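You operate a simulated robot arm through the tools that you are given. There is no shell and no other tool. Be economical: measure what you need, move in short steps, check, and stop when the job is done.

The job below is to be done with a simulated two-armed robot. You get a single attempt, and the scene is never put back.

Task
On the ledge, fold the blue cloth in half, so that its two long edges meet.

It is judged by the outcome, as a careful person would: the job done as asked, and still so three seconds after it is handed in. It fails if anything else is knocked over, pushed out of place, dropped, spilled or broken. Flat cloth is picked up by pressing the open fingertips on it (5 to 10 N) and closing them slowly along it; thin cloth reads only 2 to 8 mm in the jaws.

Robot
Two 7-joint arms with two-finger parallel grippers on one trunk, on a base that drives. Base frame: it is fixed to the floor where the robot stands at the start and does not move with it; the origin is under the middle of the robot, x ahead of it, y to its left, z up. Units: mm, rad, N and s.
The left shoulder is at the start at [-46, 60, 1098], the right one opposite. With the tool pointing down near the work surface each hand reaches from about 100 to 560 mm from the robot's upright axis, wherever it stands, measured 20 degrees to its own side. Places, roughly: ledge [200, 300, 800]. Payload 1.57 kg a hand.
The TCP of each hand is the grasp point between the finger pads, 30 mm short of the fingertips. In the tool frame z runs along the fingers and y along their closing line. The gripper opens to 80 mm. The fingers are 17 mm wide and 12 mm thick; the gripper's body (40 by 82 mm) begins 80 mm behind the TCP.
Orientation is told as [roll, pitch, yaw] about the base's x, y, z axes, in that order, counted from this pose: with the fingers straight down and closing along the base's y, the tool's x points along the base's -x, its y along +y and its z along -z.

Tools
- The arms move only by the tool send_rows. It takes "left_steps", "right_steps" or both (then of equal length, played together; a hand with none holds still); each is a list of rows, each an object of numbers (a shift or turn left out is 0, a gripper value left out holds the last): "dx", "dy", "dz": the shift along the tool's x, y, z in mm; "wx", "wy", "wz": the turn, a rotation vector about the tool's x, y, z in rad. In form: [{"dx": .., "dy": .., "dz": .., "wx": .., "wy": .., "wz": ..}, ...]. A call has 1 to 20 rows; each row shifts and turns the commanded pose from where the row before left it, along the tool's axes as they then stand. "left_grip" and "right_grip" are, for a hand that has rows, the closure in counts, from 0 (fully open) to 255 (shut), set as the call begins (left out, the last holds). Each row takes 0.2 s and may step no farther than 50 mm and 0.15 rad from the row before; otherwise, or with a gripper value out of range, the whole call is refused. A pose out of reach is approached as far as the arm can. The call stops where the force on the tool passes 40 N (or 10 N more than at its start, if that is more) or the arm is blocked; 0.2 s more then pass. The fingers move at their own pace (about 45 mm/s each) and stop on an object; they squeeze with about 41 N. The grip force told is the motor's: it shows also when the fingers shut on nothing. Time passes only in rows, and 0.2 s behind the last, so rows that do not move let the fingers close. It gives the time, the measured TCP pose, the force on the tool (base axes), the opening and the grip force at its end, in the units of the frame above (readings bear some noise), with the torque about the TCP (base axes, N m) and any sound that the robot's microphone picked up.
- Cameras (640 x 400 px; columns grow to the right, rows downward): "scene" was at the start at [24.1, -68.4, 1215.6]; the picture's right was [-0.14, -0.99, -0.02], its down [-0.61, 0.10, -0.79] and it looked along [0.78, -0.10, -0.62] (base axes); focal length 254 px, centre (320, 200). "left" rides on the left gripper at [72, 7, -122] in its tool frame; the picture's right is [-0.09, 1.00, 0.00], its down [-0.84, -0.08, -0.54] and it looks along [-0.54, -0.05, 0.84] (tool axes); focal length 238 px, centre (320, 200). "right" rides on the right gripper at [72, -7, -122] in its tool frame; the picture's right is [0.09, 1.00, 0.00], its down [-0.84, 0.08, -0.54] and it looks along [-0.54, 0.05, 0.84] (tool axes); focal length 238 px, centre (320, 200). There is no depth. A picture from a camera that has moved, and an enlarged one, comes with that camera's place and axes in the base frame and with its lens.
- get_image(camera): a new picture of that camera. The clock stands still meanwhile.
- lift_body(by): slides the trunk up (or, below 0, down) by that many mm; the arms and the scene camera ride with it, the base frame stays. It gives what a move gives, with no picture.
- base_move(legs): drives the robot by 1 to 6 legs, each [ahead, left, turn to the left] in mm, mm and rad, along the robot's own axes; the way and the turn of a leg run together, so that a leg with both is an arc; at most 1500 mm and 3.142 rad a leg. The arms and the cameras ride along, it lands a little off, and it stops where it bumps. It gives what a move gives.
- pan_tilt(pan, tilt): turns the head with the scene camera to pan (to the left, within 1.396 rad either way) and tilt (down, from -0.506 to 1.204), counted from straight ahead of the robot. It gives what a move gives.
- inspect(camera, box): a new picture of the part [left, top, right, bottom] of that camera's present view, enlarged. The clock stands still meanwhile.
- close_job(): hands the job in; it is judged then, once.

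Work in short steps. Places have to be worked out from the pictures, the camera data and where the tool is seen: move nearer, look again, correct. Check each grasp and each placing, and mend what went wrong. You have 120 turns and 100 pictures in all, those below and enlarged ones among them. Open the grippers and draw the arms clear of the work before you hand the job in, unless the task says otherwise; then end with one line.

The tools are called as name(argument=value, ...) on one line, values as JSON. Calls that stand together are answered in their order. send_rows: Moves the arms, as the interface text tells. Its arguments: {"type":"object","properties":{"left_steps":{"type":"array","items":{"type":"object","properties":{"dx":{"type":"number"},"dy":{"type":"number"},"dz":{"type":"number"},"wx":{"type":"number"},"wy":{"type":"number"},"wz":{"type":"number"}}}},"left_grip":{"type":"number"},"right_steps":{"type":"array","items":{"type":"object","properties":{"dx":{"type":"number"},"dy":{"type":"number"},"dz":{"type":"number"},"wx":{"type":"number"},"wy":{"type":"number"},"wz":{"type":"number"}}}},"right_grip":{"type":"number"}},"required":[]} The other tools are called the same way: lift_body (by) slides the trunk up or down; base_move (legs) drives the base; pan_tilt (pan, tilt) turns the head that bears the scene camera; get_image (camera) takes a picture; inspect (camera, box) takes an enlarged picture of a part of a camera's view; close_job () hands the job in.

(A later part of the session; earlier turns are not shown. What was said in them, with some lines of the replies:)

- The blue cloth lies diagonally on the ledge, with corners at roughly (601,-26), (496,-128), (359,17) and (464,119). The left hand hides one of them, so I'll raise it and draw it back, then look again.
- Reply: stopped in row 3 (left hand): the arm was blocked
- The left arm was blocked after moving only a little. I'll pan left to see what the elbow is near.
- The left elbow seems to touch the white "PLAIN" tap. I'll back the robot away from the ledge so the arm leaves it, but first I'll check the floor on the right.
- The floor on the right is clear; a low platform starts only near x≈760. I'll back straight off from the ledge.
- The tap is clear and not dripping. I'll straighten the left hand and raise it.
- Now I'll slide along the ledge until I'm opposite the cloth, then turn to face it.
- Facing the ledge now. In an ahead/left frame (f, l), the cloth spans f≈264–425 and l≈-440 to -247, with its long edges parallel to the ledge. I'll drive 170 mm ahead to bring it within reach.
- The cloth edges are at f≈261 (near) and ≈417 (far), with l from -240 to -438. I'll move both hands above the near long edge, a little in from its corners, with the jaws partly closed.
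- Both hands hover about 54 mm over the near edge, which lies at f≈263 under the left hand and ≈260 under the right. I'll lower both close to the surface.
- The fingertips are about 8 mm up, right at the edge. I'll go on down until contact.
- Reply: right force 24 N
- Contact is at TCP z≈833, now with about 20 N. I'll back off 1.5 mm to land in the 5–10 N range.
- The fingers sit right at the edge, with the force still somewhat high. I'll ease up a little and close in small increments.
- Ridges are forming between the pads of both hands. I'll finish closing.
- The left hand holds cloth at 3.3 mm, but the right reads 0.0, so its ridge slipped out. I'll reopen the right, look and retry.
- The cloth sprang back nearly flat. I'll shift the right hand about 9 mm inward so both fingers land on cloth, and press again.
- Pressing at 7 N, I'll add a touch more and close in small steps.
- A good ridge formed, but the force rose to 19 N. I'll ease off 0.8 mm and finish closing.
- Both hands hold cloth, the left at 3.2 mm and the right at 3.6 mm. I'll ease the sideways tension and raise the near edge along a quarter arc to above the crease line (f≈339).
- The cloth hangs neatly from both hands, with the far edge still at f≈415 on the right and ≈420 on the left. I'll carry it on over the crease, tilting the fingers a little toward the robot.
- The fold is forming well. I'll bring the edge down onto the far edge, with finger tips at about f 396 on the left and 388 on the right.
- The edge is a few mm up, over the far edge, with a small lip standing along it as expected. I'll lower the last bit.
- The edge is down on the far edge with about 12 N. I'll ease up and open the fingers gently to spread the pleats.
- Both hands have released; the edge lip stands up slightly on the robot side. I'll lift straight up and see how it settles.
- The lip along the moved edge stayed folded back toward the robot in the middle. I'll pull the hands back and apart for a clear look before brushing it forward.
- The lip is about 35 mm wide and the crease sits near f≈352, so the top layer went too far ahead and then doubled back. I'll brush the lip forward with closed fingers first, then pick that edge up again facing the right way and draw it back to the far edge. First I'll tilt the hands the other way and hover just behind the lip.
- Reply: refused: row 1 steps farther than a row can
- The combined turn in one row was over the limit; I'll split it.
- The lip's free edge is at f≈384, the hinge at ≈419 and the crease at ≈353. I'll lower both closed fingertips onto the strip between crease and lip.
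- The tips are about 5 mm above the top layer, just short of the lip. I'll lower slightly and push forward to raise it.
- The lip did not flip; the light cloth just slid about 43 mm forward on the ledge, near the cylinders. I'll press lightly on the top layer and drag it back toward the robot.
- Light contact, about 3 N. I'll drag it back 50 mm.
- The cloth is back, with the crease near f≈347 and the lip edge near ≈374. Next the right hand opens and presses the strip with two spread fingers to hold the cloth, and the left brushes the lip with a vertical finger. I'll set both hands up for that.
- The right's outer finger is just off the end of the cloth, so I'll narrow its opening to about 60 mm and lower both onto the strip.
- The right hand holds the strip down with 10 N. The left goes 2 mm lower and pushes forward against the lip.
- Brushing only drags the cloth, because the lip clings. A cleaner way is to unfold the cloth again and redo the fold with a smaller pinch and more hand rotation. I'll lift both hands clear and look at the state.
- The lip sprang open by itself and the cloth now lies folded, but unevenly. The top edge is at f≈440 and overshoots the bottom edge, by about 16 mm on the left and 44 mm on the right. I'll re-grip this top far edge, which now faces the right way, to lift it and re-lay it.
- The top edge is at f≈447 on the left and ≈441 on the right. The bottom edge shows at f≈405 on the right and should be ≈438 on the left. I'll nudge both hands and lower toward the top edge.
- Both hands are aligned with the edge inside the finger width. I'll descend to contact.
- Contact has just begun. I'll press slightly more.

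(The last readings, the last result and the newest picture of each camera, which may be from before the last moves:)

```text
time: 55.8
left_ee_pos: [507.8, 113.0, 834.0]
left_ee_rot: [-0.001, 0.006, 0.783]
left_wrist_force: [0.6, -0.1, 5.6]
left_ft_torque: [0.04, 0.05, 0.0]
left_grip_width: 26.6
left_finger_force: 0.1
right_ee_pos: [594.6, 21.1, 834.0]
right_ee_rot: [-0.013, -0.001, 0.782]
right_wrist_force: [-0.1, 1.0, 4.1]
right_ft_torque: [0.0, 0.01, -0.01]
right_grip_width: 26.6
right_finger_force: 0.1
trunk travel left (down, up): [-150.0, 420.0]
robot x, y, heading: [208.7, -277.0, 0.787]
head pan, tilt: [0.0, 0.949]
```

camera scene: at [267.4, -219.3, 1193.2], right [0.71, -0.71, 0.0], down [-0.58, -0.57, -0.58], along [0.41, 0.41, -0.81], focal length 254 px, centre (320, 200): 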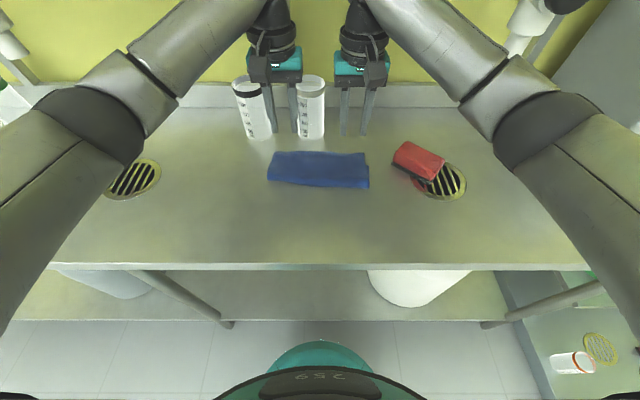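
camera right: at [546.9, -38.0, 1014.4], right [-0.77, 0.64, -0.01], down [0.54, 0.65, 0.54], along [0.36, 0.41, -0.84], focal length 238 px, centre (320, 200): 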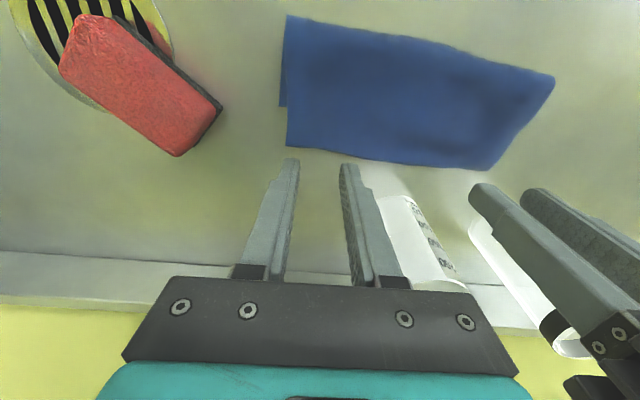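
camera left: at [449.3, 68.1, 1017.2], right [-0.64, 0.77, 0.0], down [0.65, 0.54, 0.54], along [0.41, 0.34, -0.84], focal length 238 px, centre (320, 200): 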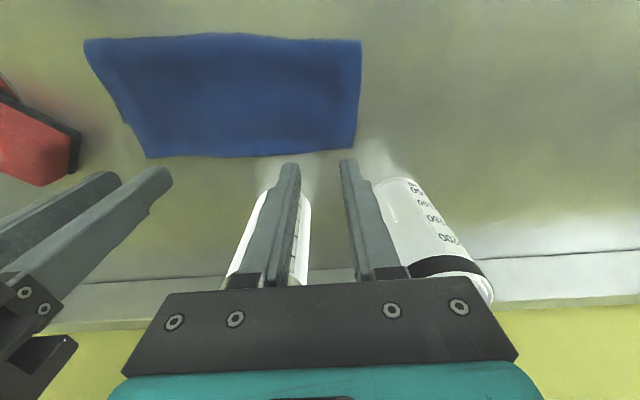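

The forces are about 5 N. I'll add 0.5 mm and close stepwise.

send_rows(left_steps=[{"dz": 0.4}, {}], right_steps=[{"dz": 0.6}, {}], left_grip=190, right_grip=190)

send_rows(left_steps=[{}, {}], right_steps=[{}, {}], left_grip=208, right_grip=208)

send_rows(left_steps=[{}, {}], right_steps=[{}, {}], left_grip=225, right_grip=225)

inspect(camera="left", box=[200, 80, 440, 230])

inspect(camera="right", box=[200, 80, 440, 230])

```text
time: 56.4
left_ee_pos: [507.7, 113.5, 835.2]
left_ee_rot: [-0.003, 0.007, 0.784]
left_wrist_force: [0.7, -0.1, 5.0]
left_ft_torque: [0.05, 0.03, -0.02]
left_grip_width: 20.8
left_finger_force: 0.1
right_ee_pos: [593.9, 21.6, 833.3]
right_ee_rot: [-0.011, -0.001, 0.779]
right_wrist_force: [-0.8, 1.3, 6.1]
right_ft_torque: [0.0, 0.07, 0.02]
right_grip_width: 20.6
right_finger_force: 0.2
trunk travel left (down, up): [-150.0, 420.0]
robot x, y, heading: [210.2, -274.4, 0.781]
head pan, tilt: [0.0, 0.949]
```

```text
time: 57.0
left_ee_pos: [507.8, 111.7, 833.5]
left_ee_rot: [-0.003, 0.006, 0.784]
left_wrist_force: [0.9, -1.0, 6.3]
left_ft_torque: [-0.03, 0.01, 0.02]
left_grip_width: 15.2
left_finger_force: 0.3
right_ee_pos: [593.9, 20.8, 833.1]
right_ee_rot: [-0.011, -0.002, 0.782]
right_wrist_force: [-0.2, 0.4, 9.4]
right_ft_torque: [0.03, 0.07, -0.01]
right_grip_width: 16.2
right_finger_force: 0.7
trunk travel left (down, up): [-150.0, 420.0]
robot x, y, heading: [210.7, -277.8, 0.781]
head pan, tilt: [0.0, 0.949]
```

```text
time: 57.6
left_ee_pos: [507.8, 112.6, 835.2]
left_ee_rot: [-0.004, 0.007, 0.784]
left_wrist_force: [1.8, -1.8, 6.4]
left_ft_torque: [-0.07, 0.03, 0.02]
left_grip_width: 10.8
left_finger_force: 0.6
right_ee_pos: [594.2, 20.6, 833.3]
right_ee_rot: [-0.012, -0.004, 0.781]
right_wrist_force: [-1.0, 1.3, 8.8]
right_ft_torque: [0.07, 0.08, -0.03]
right_grip_width: 10.7
right_finger_force: 0.1
trunk travel left (down, up): [-150.0, 420.0]
robot x, y, heading: [210.2, -277.1, 0.786]
head pan, tilt: [0.0, 0.949]
```

```text
2.67 times, centred on (320, 155) of left
camera zoom: at [453.7, 67.5, 955.4], right [-0.64, 0.77, 0.0], down [0.65, 0.54, 0.54], along [0.41, 0.34, -0.84], focal length 636 px, centre (320, 320)
```

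zoom: 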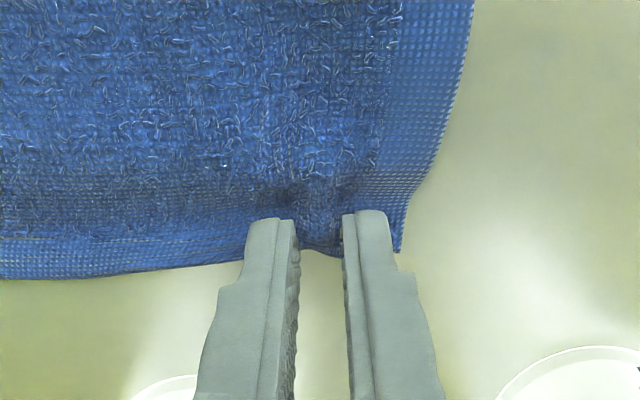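

```text
2.67 times, centred on (320, 155) of right
camera zoom: at [546.8, -33.5, 955.1], right [-0.77, 0.64, -0.01], down [0.53, 0.65, 0.54], along [0.36, 0.41, -0.84], focal length 636 px, centre (320, 320)
```

zoom: 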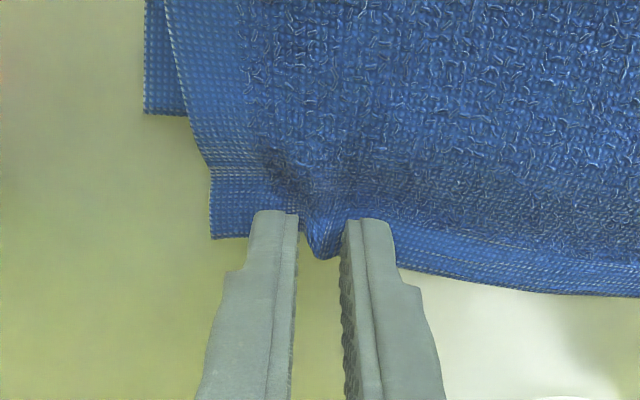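

Ridges are forming in both jaws, with the edge inside the fingers. I'll finish closing.

send_rows(left_steps=[{}, {}], right_steps=[{}, {}], left_grip=240, right_grip=240)

send_rows(left_steps=[{}, {}, {}], right_steps=[{}, {}, {}], left_grip=255, right_grip=255)

```text
time: 58.2
left_ee_pos: [508.2, 113.5, 834.6]
left_ee_rot: [-0.003, 0.005, 0.784]
left_wrist_force: [1.3, -2.4, 6.1]
left_ft_torque: [-0.07, 0.0, -0.02]
left_grip_width: 6.2
left_finger_force: 5.1
right_ee_pos: [593.9, 20.4, 833.2]
right_ee_rot: [-0.012, -0.002, 0.781]
right_wrist_force: [-2.4, 2.5, 7.8]
right_ft_torque: [0.1, 0.06, -0.01]
right_grip_width: 7.6
right_finger_force: 1.7
trunk travel left (down, up): [-150.0, 420.0]
robot x, y, heading: [214.2, -272.6, 0.782]
head pan, tilt: [0.0, 0.949]
```

```text
time: 59.0
left_ee_pos: [508.3, 112.2, 833.4]
left_ee_rot: [-0.003, 0.008, 0.783]
left_wrist_force: [3.6, -4.6, 6.3]
left_ft_torque: [-0.14, -0.04, 0.02]
left_grip_width: 3.4
left_finger_force: 24.5
right_ee_pos: [594.5, 21.1, 832.7]
right_ee_rot: [-0.01, 0.001, 0.782]
right_wrist_force: [-4.5, 4.3, 7.9]
right_ft_torque: [0.11, 0.12, -0.08]
right_grip_width: 2.6
right_finger_force: 23.7
trunk travel left (down, up): [-150.0, 420.0]
robot x, y, heading: [209.8, -275.5, 0.783]
head pan, tilt: [0.0, 0.949]
```

Both hold, at 3.4 and 2.6 mm. I'll lift the edge up and back, more on the right, to see the bottom layer.

send_rows(left_steps=[{"dy": -2, "dz": -6}, {"dx": 4, "dz": -12}, {"dx": 8, "dz": -12}, {"dx": 10, "dz": -12}, {"dx": 11, "dz": -10}, {"dx": 12, "dz": -8}, {}], right_steps=[{"dy": 2, "dz": -6}, {"dx": 8, "dz": -12}, {"dx": 13, "dz": -12}, {"dx": 15, "dz": -12}, {"dx": 17, "dz": -10}, {"dx": 17, "dz": -8}, {}])

get_image(camera="left")

get_image(camera="right")

inspect(camera="scene", box=[220, 80, 420, 220])

```text
time: 60.6
left_ee_pos: [478.6, 81.2, 894.5]
left_ee_rot: [-0.002, 0.008, 0.784]
left_wrist_force: [1.6, -4.8, -0.4]
left_ft_torque: [-0.12, -0.08, -0.02]
left_grip_width: 3.3
left_finger_force: 24.2
right_ee_pos: [542.1, -26.4, 892.4]
right_ee_rot: [-0.013, -0.001, 0.78]
right_wrist_force: [-2.2, 4.2, -0.5]
right_ft_torque: [0.12, 0.1, -0.03]
right_grip_width: 2.2
right_finger_force: 23.6
trunk travel left (down, up): [-150.0, 420.0]
robot x, y, heading: [209.1, -278.9, 0.788]
head pan, tilt: [0.0, 0.949]
```

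```text
36 pictures are left
camera left: at [424.2, 35.5, 1015.4], right [-0.64, 0.77, 0.0], down [0.65, 0.54, 0.54], along [0.41, 0.34, -0.84], focal length 238 px, centre (320, 200)
```

left: 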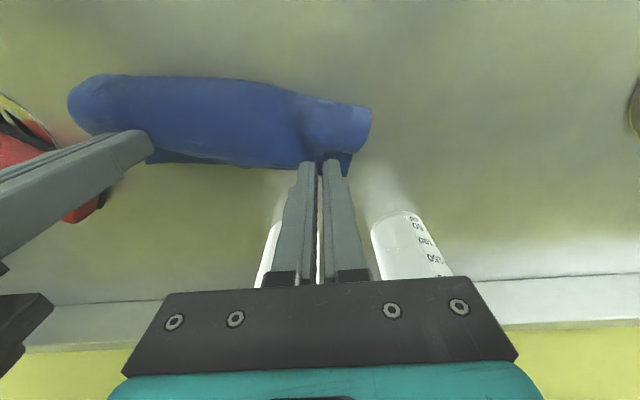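

```text
35 pictures are left
camera right: at [495.2, -80.7, 1014.7], right [-0.77, 0.64, -0.01], down [0.54, 0.65, 0.54], along [0.36, 0.41, -0.84], focal length 238 px, centre (320, 200)
```

right: 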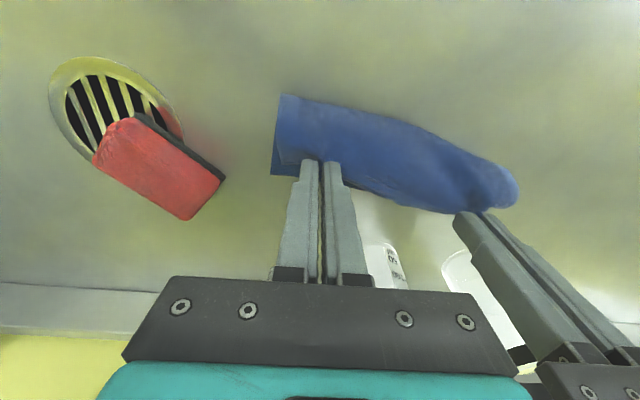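

```text
2.86 times, centred on (320, 150) of scene
camera zoom: at [267.4, -219.3, 1193.2], right [0.71, -0.71, 0.0], down [-0.58, -0.57, -0.58], along [0.41, 0.41, -0.81], focal length 726 px, centre (320, 343)
```

zoom: 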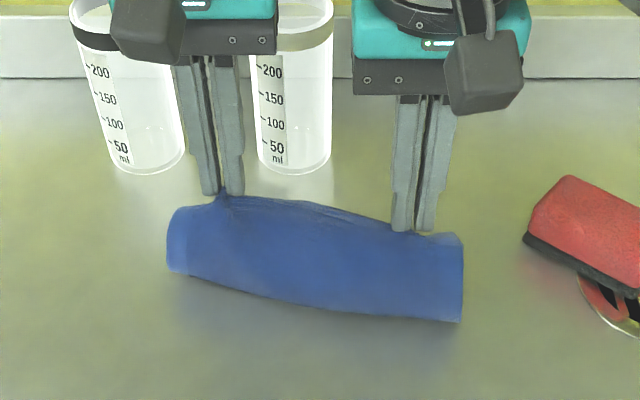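

The bottom layer's far edge is visible, running from about (435,-252) on the left to (404,-446) on the right, in (f,l). I'll lay the held edge onto that line: left finger to (421,-290), right to (404,-408), stopping a few mm above.

send_rows(left_steps=[{"dx": -7, "dy": -3, "dz": 5}, {"dx": -6, "dy": -3, "dz": 8}, {"dx": -5, "dy": -3, "dz": 10}, {"dx": -4, "dz": 12}, {"dx": -2, "dz": 10}, {"dx": -1, "dz": 7}, {}], right_steps=[{"dx": -10, "dy": -3, "dz": 5}, {"dx": -9, "dy": -2, "dz": 8}, {"dx": -8, "dy": -1, "dz": 10}, {"dx": -6, "dz": 12}, {"dx": -4, "dz": 10}, {"dx": -2.5, "dz": 6}, {}])

get_image(camera="left")

get_image(camera="right")

inspect(camera="scene", box=[220, 80, 420, 220])

```text
time: 62.2
left_ee_pos: [502.0, 91.7, 841.1]
left_ee_rot: [-0.002, 0.007, 0.784]
left_wrist_force: [0.4, 0.1, 0.9]
left_ft_torque: [0.0, 0.02, -0.05]
left_grip_width: 3.5
left_finger_force: 24.2
right_ee_pos: [575.8, -3.7, 841.8]
right_ee_rot: [-0.011, -0.002, 0.779]
right_wrist_force: [-0.7, 0.0, 0.1]
right_ft_torque: [-0.03, 0.0, -0.03]
right_grip_width: 2.1
right_finger_force: 23.3
trunk travel left (down, up): [-150.0, 420.0]
robot x, y, heading: [211.5, -275.9, 0.783]
head pan, tilt: [0.0, 0.949]
```

```text
33 pictures are left
camera left: at [447.8, 46.2, 962.4], right [-0.64, 0.77, 0.0], down [0.65, 0.54, 0.54], along [0.41, 0.34, -0.84], focal length 238 px, centre (320, 200)
```

left: 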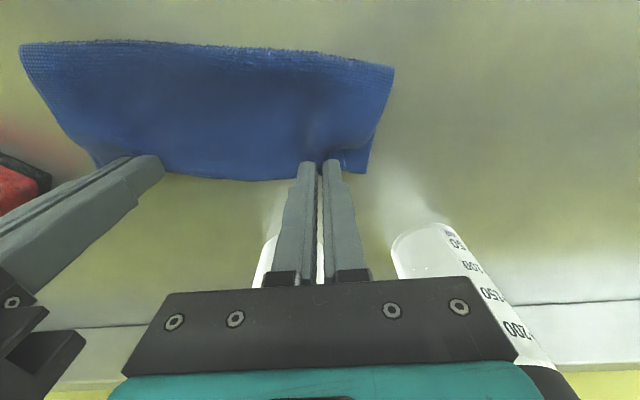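

```text
32 pictures are left
camera right: at [528.8, -57.3, 963.9], right [-0.77, 0.64, -0.01], down [0.54, 0.65, 0.54], along [0.36, 0.41, -0.84], focal length 238 px, centre (320, 200)
```

right: 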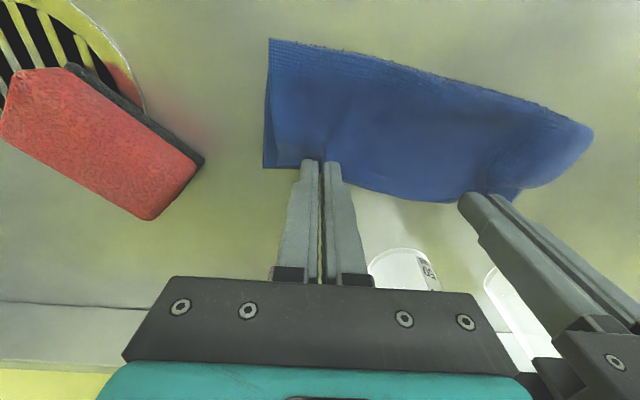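

```text
2.86 times, centred on (320, 150) of scene
camera zoom: at [267.4, -219.3, 1193.2], right [0.71, -0.71, 0.0], down [-0.58, -0.57, -0.58], along [0.41, 0.41, -0.81], focal length 726 px, centre (320, 343)
```

zoom: 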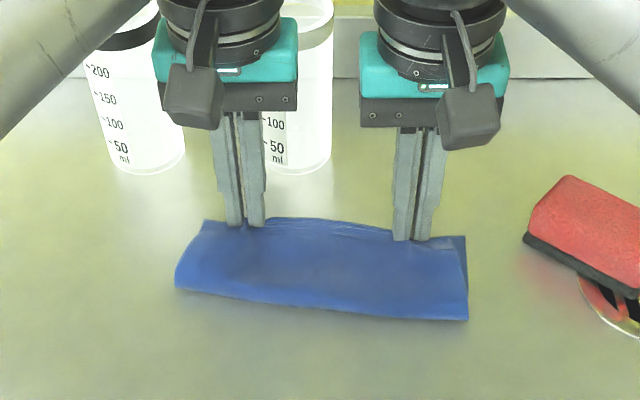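

This is close to aligned. I'll look closer at both corners before setting it down.

inspect(camera="left", box=[80, 100, 400, 220])

inspect(camera="right", box=[240, 100, 560, 220])

```text
2.00 times, centred on (240, 160) of left
camera zoom: at [447.8, 46.2, 962.4], right [-0.64, 0.77, 0.0], down [0.65, 0.54, 0.54], along [0.41, 0.34, -0.84], focal length 477 px, centre (480, 280)
```

zoom: 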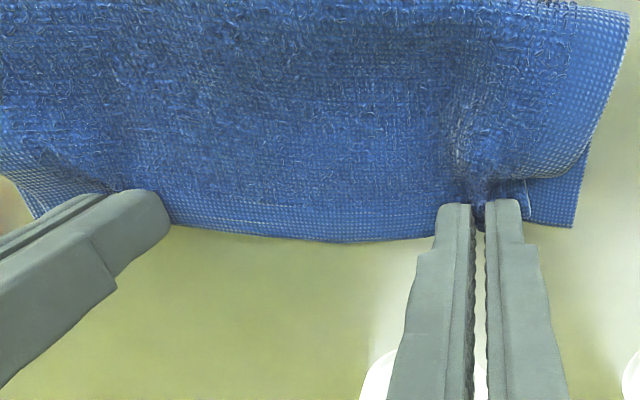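

```text
2.00 times, centred on (400, 160) of right
camera zoom: at [528.8, -57.3, 963.9], right [-0.77, 0.64, -0.01], down [0.54, 0.65, 0.54], along [0.36, 0.41, -0.84], focal length 477 px, centre (160, 280)
```

zoom: 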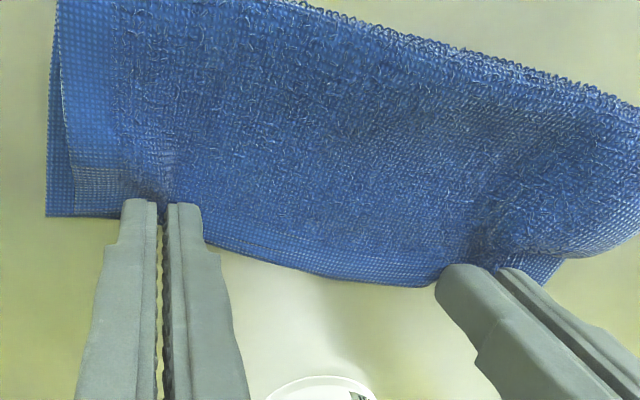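

The top and bottom edges coincide within a few mm. I'll lower onto the layer, then open gently.

send_rows(left_steps=[{"dz": 3}, {"dz": 2}, {}], right_steps=[{"dz": 3}, {"dz": 2.5}, {}])

send_rows(left_steps=[{}, {}], right_steps=[{}, {}], left_grip=225, right_grip=225)

send_rows(left_steps=[{}, {}], right_steps=[{}, {}], left_grip=180, right_grip=180)

```text
time: 63.0
left_ee_pos: [502.1, 90.2, 837.7]
left_ee_rot: [-0.003, 0.008, 0.783]
left_wrist_force: [1.9, -0.1, 3.0]
left_ft_torque: [0.01, 0.0, -0.08]
left_grip_width: 3.3
left_finger_force: 24.2
right_ee_pos: [574.5, -4.1, 837.3]
right_ee_rot: [-0.012, -0.001, 0.781]
right_wrist_force: [-0.6, 0.0, 5.6]
right_ft_torque: [-0.01, 0.02, 0.02]
right_grip_width: 2.3
right_finger_force: 23.8
trunk travel left (down, up): [-150.0, 420.0]
robot x, y, heading: [206.6, -275.8, 0.784]
head pan, tilt: [0.0, 0.949]
```

```text
time: 63.6
left_ee_pos: [502.3, 92.0, 836.9]
left_ee_rot: [-0.001, 0.006, 0.784]
left_wrist_force: [0.5, 0.6, 4.2]
left_ft_torque: [-0.04, 0.0, 0.01]
left_grip_width: 7.7
left_finger_force: 0.1
right_ee_pos: [575.8, -2.6, 836.8]
right_ee_rot: [-0.011, -0.001, 0.778]
right_wrist_force: [0.3, 0.4, 4.4]
right_ft_torque: [-0.01, -0.03, -0.01]
right_grip_width: 7.1
right_finger_force: 0.0
trunk travel left (down, up): [-150.0, 420.0]
robot x, y, heading: [207.8, -275.3, 0.783]
head pan, tilt: [0.0, 0.949]
```

```text
time: 64.2
left_ee_pos: [501.5, 91.1, 835.7]
left_ee_rot: [-0.002, 0.005, 0.785]
left_wrist_force: [-0.6, 0.1, 3.2]
left_ft_torque: [-0.01, 0.0, 0.02]
left_grip_width: 21.1
left_finger_force: 0.1
right_ee_pos: [574.8, -4.4, 836.1]
right_ee_rot: [-0.013, -0.003, 0.779]
right_wrist_force: [0.1, -1.4, 5.0]
right_ft_torque: [-0.02, -0.01, 0.02]
right_grip_width: 20.1
right_finger_force: 0.0
trunk travel left (down, up): [-150.0, 420.0]
robot x, y, heading: [208.9, -274.4, 0.783]
head pan, tilt: [0.0, 0.949]
```

Released with light contact. I'll lift straight up, draw the hands back and apart, and inspect.

send_rows(left_steps=[{"dz": -4}, {"dz": -12}, {"dz": -25}, {"dz": -25}, {"dx": 30}, {"dx": 30, "dy": 20}, {"dx": 20, "dy": 40}, {"dy": 40}], right_steps=[{"dz": -4}, {"dz": -12}, {"dz": -25}, {"dz": -25}, {"dx": 30}, {"dx": 30, "dy": -20}, {"dx": 10, "dy": -40}, {"dy": -20}])

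inspect(camera="scene", box=[240, 120, 400, 220])

inspect(camera="left", box=[60, 100, 380, 300])

inspect(camera="right", box=[300, 100, 620, 300])

```text
time: 66.0
left_ee_pos: [374.3, 105.6, 901.5]
left_ee_rot: [-0.001, 0.01, 0.783]
left_wrist_force: [0.3, 0.0, -0.2]
left_ft_torque: [-0.01, -0.01, 0.03]
left_grip_width: 23.6
left_finger_force: 0.0
right_ee_pos: [580.7, -109.3, 903.0]
right_ee_rot: [-0.013, 0.0, 0.782]
right_wrist_force: [-0.5, -0.5, -0.1]
right_ft_torque: [-0.01, 0.02, 0.03]
right_grip_width: 23.4
right_finger_force: 0.0
trunk travel left (down, up): [-150.0, 420.0]
robot x, y, heading: [208.1, -278.3, 0.783]
head pan, tilt: [0.0, 0.949]
```

```text
4.00 times, centred on (320, 170) of scene
camera zoom: at [267.3, -219.3, 1193.2], right [0.71, -0.71, 0.0], down [-0.58, -0.57, -0.58], along [0.41, 0.41, -0.81], focal length 1016 px, centre (320, 320)
```

zoom: 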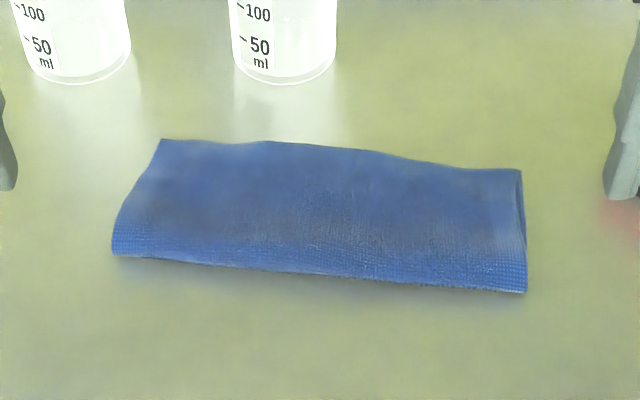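

```text
2.00 times, centred on (220, 200) of left
camera zoom: at [320.4, 60.8, 1024.1], right [-0.64, 0.77, 0.0], down [0.65, 0.54, 0.53], along [0.41, 0.34, -0.84], focal length 477 px, centre (520, 200)
```

zoom: 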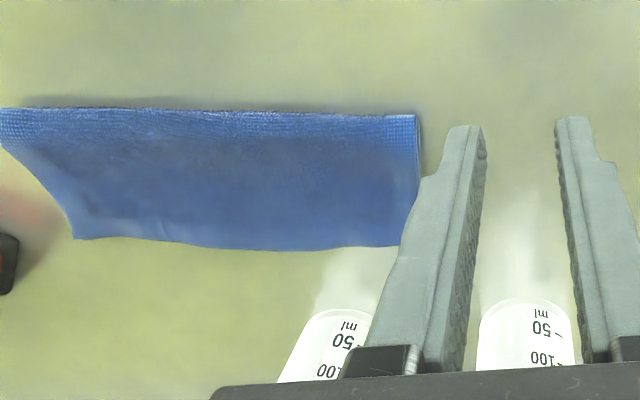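

```text
2.00 times, centred on (460, 200) of right
camera zoom: at [534.7, -163.5, 1025.1], right [-0.77, 0.64, -0.01], down [0.53, 0.65, 0.54], along [0.36, 0.41, -0.84], focal length 477 px, centre (40, 200)
```

zoom: 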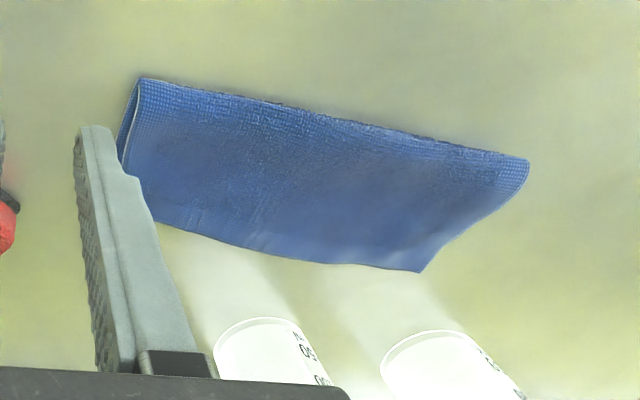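

The fold looks good, with a depth of about 82 mm at both ends. I'll check the corner and edge match more closely with the arm cameras.

inspect(camera="scene", box=[340, 150, 388, 200])

send_rows(left_steps=[{"dx": -30, "dz": -20}, {"dx": -30, "dy": -10}, {"dx": -20, "dy": -10}, {"dx": -10}])

inspect(camera="left", box=[60, 40, 380, 240])

```text
8.00 times, centred on (364, 175) of scene
camera zoom: at [267.3, -219.3, 1193.2], right [0.71, -0.71, 0.0], down [-0.58, -0.57, -0.58], along [0.41, 0.41, -0.81], focal length 2032 px, centre (-32, 400)
```

zoom: 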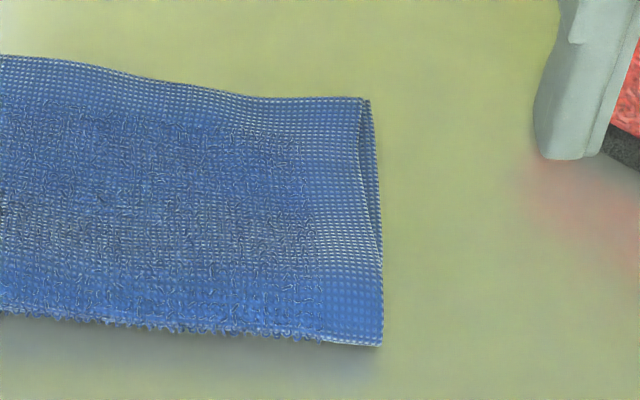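

```text
time: 67.0
left_ee_pos: [441.5, 147.3, 920.7]
left_ee_rot: [0.002, 0.0, 0.776]
left_wrist_force: [0.0, -0.3, -0.6]
left_ft_torque: [0.0, 0.01, -0.03]
left_grip_width: 23.6
left_finger_force: 0.1
right_ee_pos: [572.2, -113.8, 906.6]
right_ee_rot: [-0.015, -0.013, 0.783]
right_wrist_force: [-0.4, -0.1, 0.4]
right_ft_torque: [-0.01, 0.02, 0.0]
right_grip_width: 23.4
right_finger_force: 0.1
trunk travel left (down, up): [-150.0, 420.0]
robot x, y, heading: [210.6, -274.2, 0.785]
head pan, tilt: [0.0, 0.949]
```

```text
2.00 times, centred on (220, 140) of left
camera zoom: at [385.8, 102.0, 1042.1], right [-0.63, 0.78, 0.0], down [0.65, 0.53, 0.54], along [0.42, 0.34, -0.84], focal length 477 px, centre (520, 320)
```

zoom: 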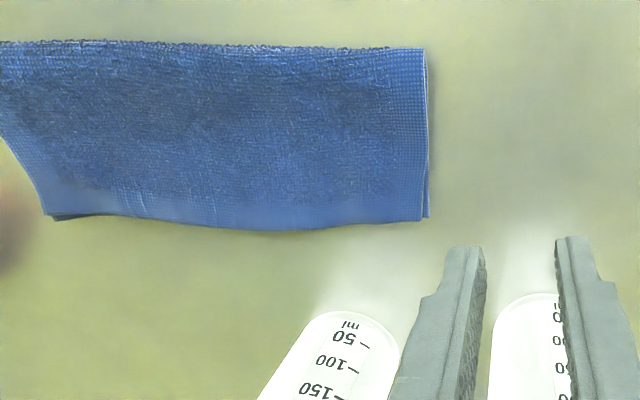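

The long edges meet and the corners coincide within a few mm. I'll draw the arms clear and take a final look.

send_rows(left_steps=[{"dx": 30, "dz": -15}, {"dx": 40, "dz": -20}, {"dx": 40, "dz": -20}, {"dx": 30}], right_steps=[{"dx": 20, "dz": -20}, {"dx": 30, "dz": -20}, {"dx": 30, "dz": -20}, {"dx": 20}])

get_image(camera="scene")

```text
time: 68.0
left_ee_pos: [352.1, 58.0, 977.6]
left_ee_rot: [-0.001, 0.008, 0.785]
left_wrist_force: [-0.6, -0.8, -0.3]
left_ft_torque: [-0.01, -0.01, 0.01]
left_grip_width: 23.6
left_finger_force: 0.1
right_ee_pos: [509.0, -180.4, 964.3]
right_ee_rot: [-0.01, 0.0, 0.78]
right_wrist_force: [0.7, 0.1, 0.0]
right_ft_torque: [-0.03, 0.04, 0.03]
right_grip_width: 23.4
right_finger_force: 0.1
trunk travel left (down, up): [-150.0, 420.0]
robot x, y, heading: [209.3, -270.7, 0.784]
head pan, tilt: [0.0, 0.949]
```

```text
23 pictures are left
camera scene: at [267.3, -219.3, 1193.3], right [0.71, -0.71, 0.0], down [-0.58, -0.57, -0.58], along [0.41, 0.41, -0.81], focal length 254 px, centre (320, 200)
```

scene: 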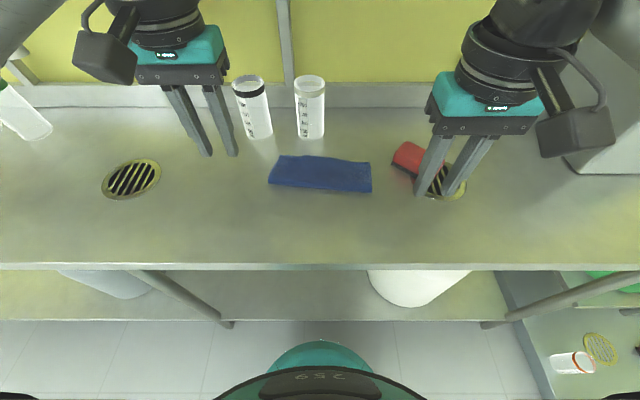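

The cloth lies folded and everything else is where it was. I'll open the grippers fully and hand in.

send_rows(left_steps=[{}, {}, {}, {}], right_steps=[{}, {}, {}, {}], left_grip=0, right_grip=0)

close_job()

```text
time: 69.0
left_ee_pos: [353.1, 56.8, 977.7]
left_ee_rot: [-0.004, 0.01, 0.784]
left_wrist_force: [0.8, -0.4, -0.7]
left_ft_torque: [-0.02, -0.05, -0.02]
left_grip_width: 80.2
left_finger_force: 0.1
right_ee_pos: [511.6, -179.0, 963.1]
right_ee_rot: [-0.014, 0.001, 0.779]
right_wrist_force: [-0.2, 0.4, -0.3]
right_ft_torque: [0.02, -0.01, -0.01]
right_grip_width: 79.9
right_finger_force: 0.0
trunk travel left (down, up): [-150.0, 420.0]
robot x, y, heading: [210.7, -279.6, 0.785]
head pan, tilt: [0.0, 0.949]
```

```text
The job is handed in.
```

The blue cloth is folded in half on the ledge with its two long edges meeting to within a few mm; the left arm was blocked once early on, apparently by the "PLAIN" tap, but I saw no drip and nothing else out of place.
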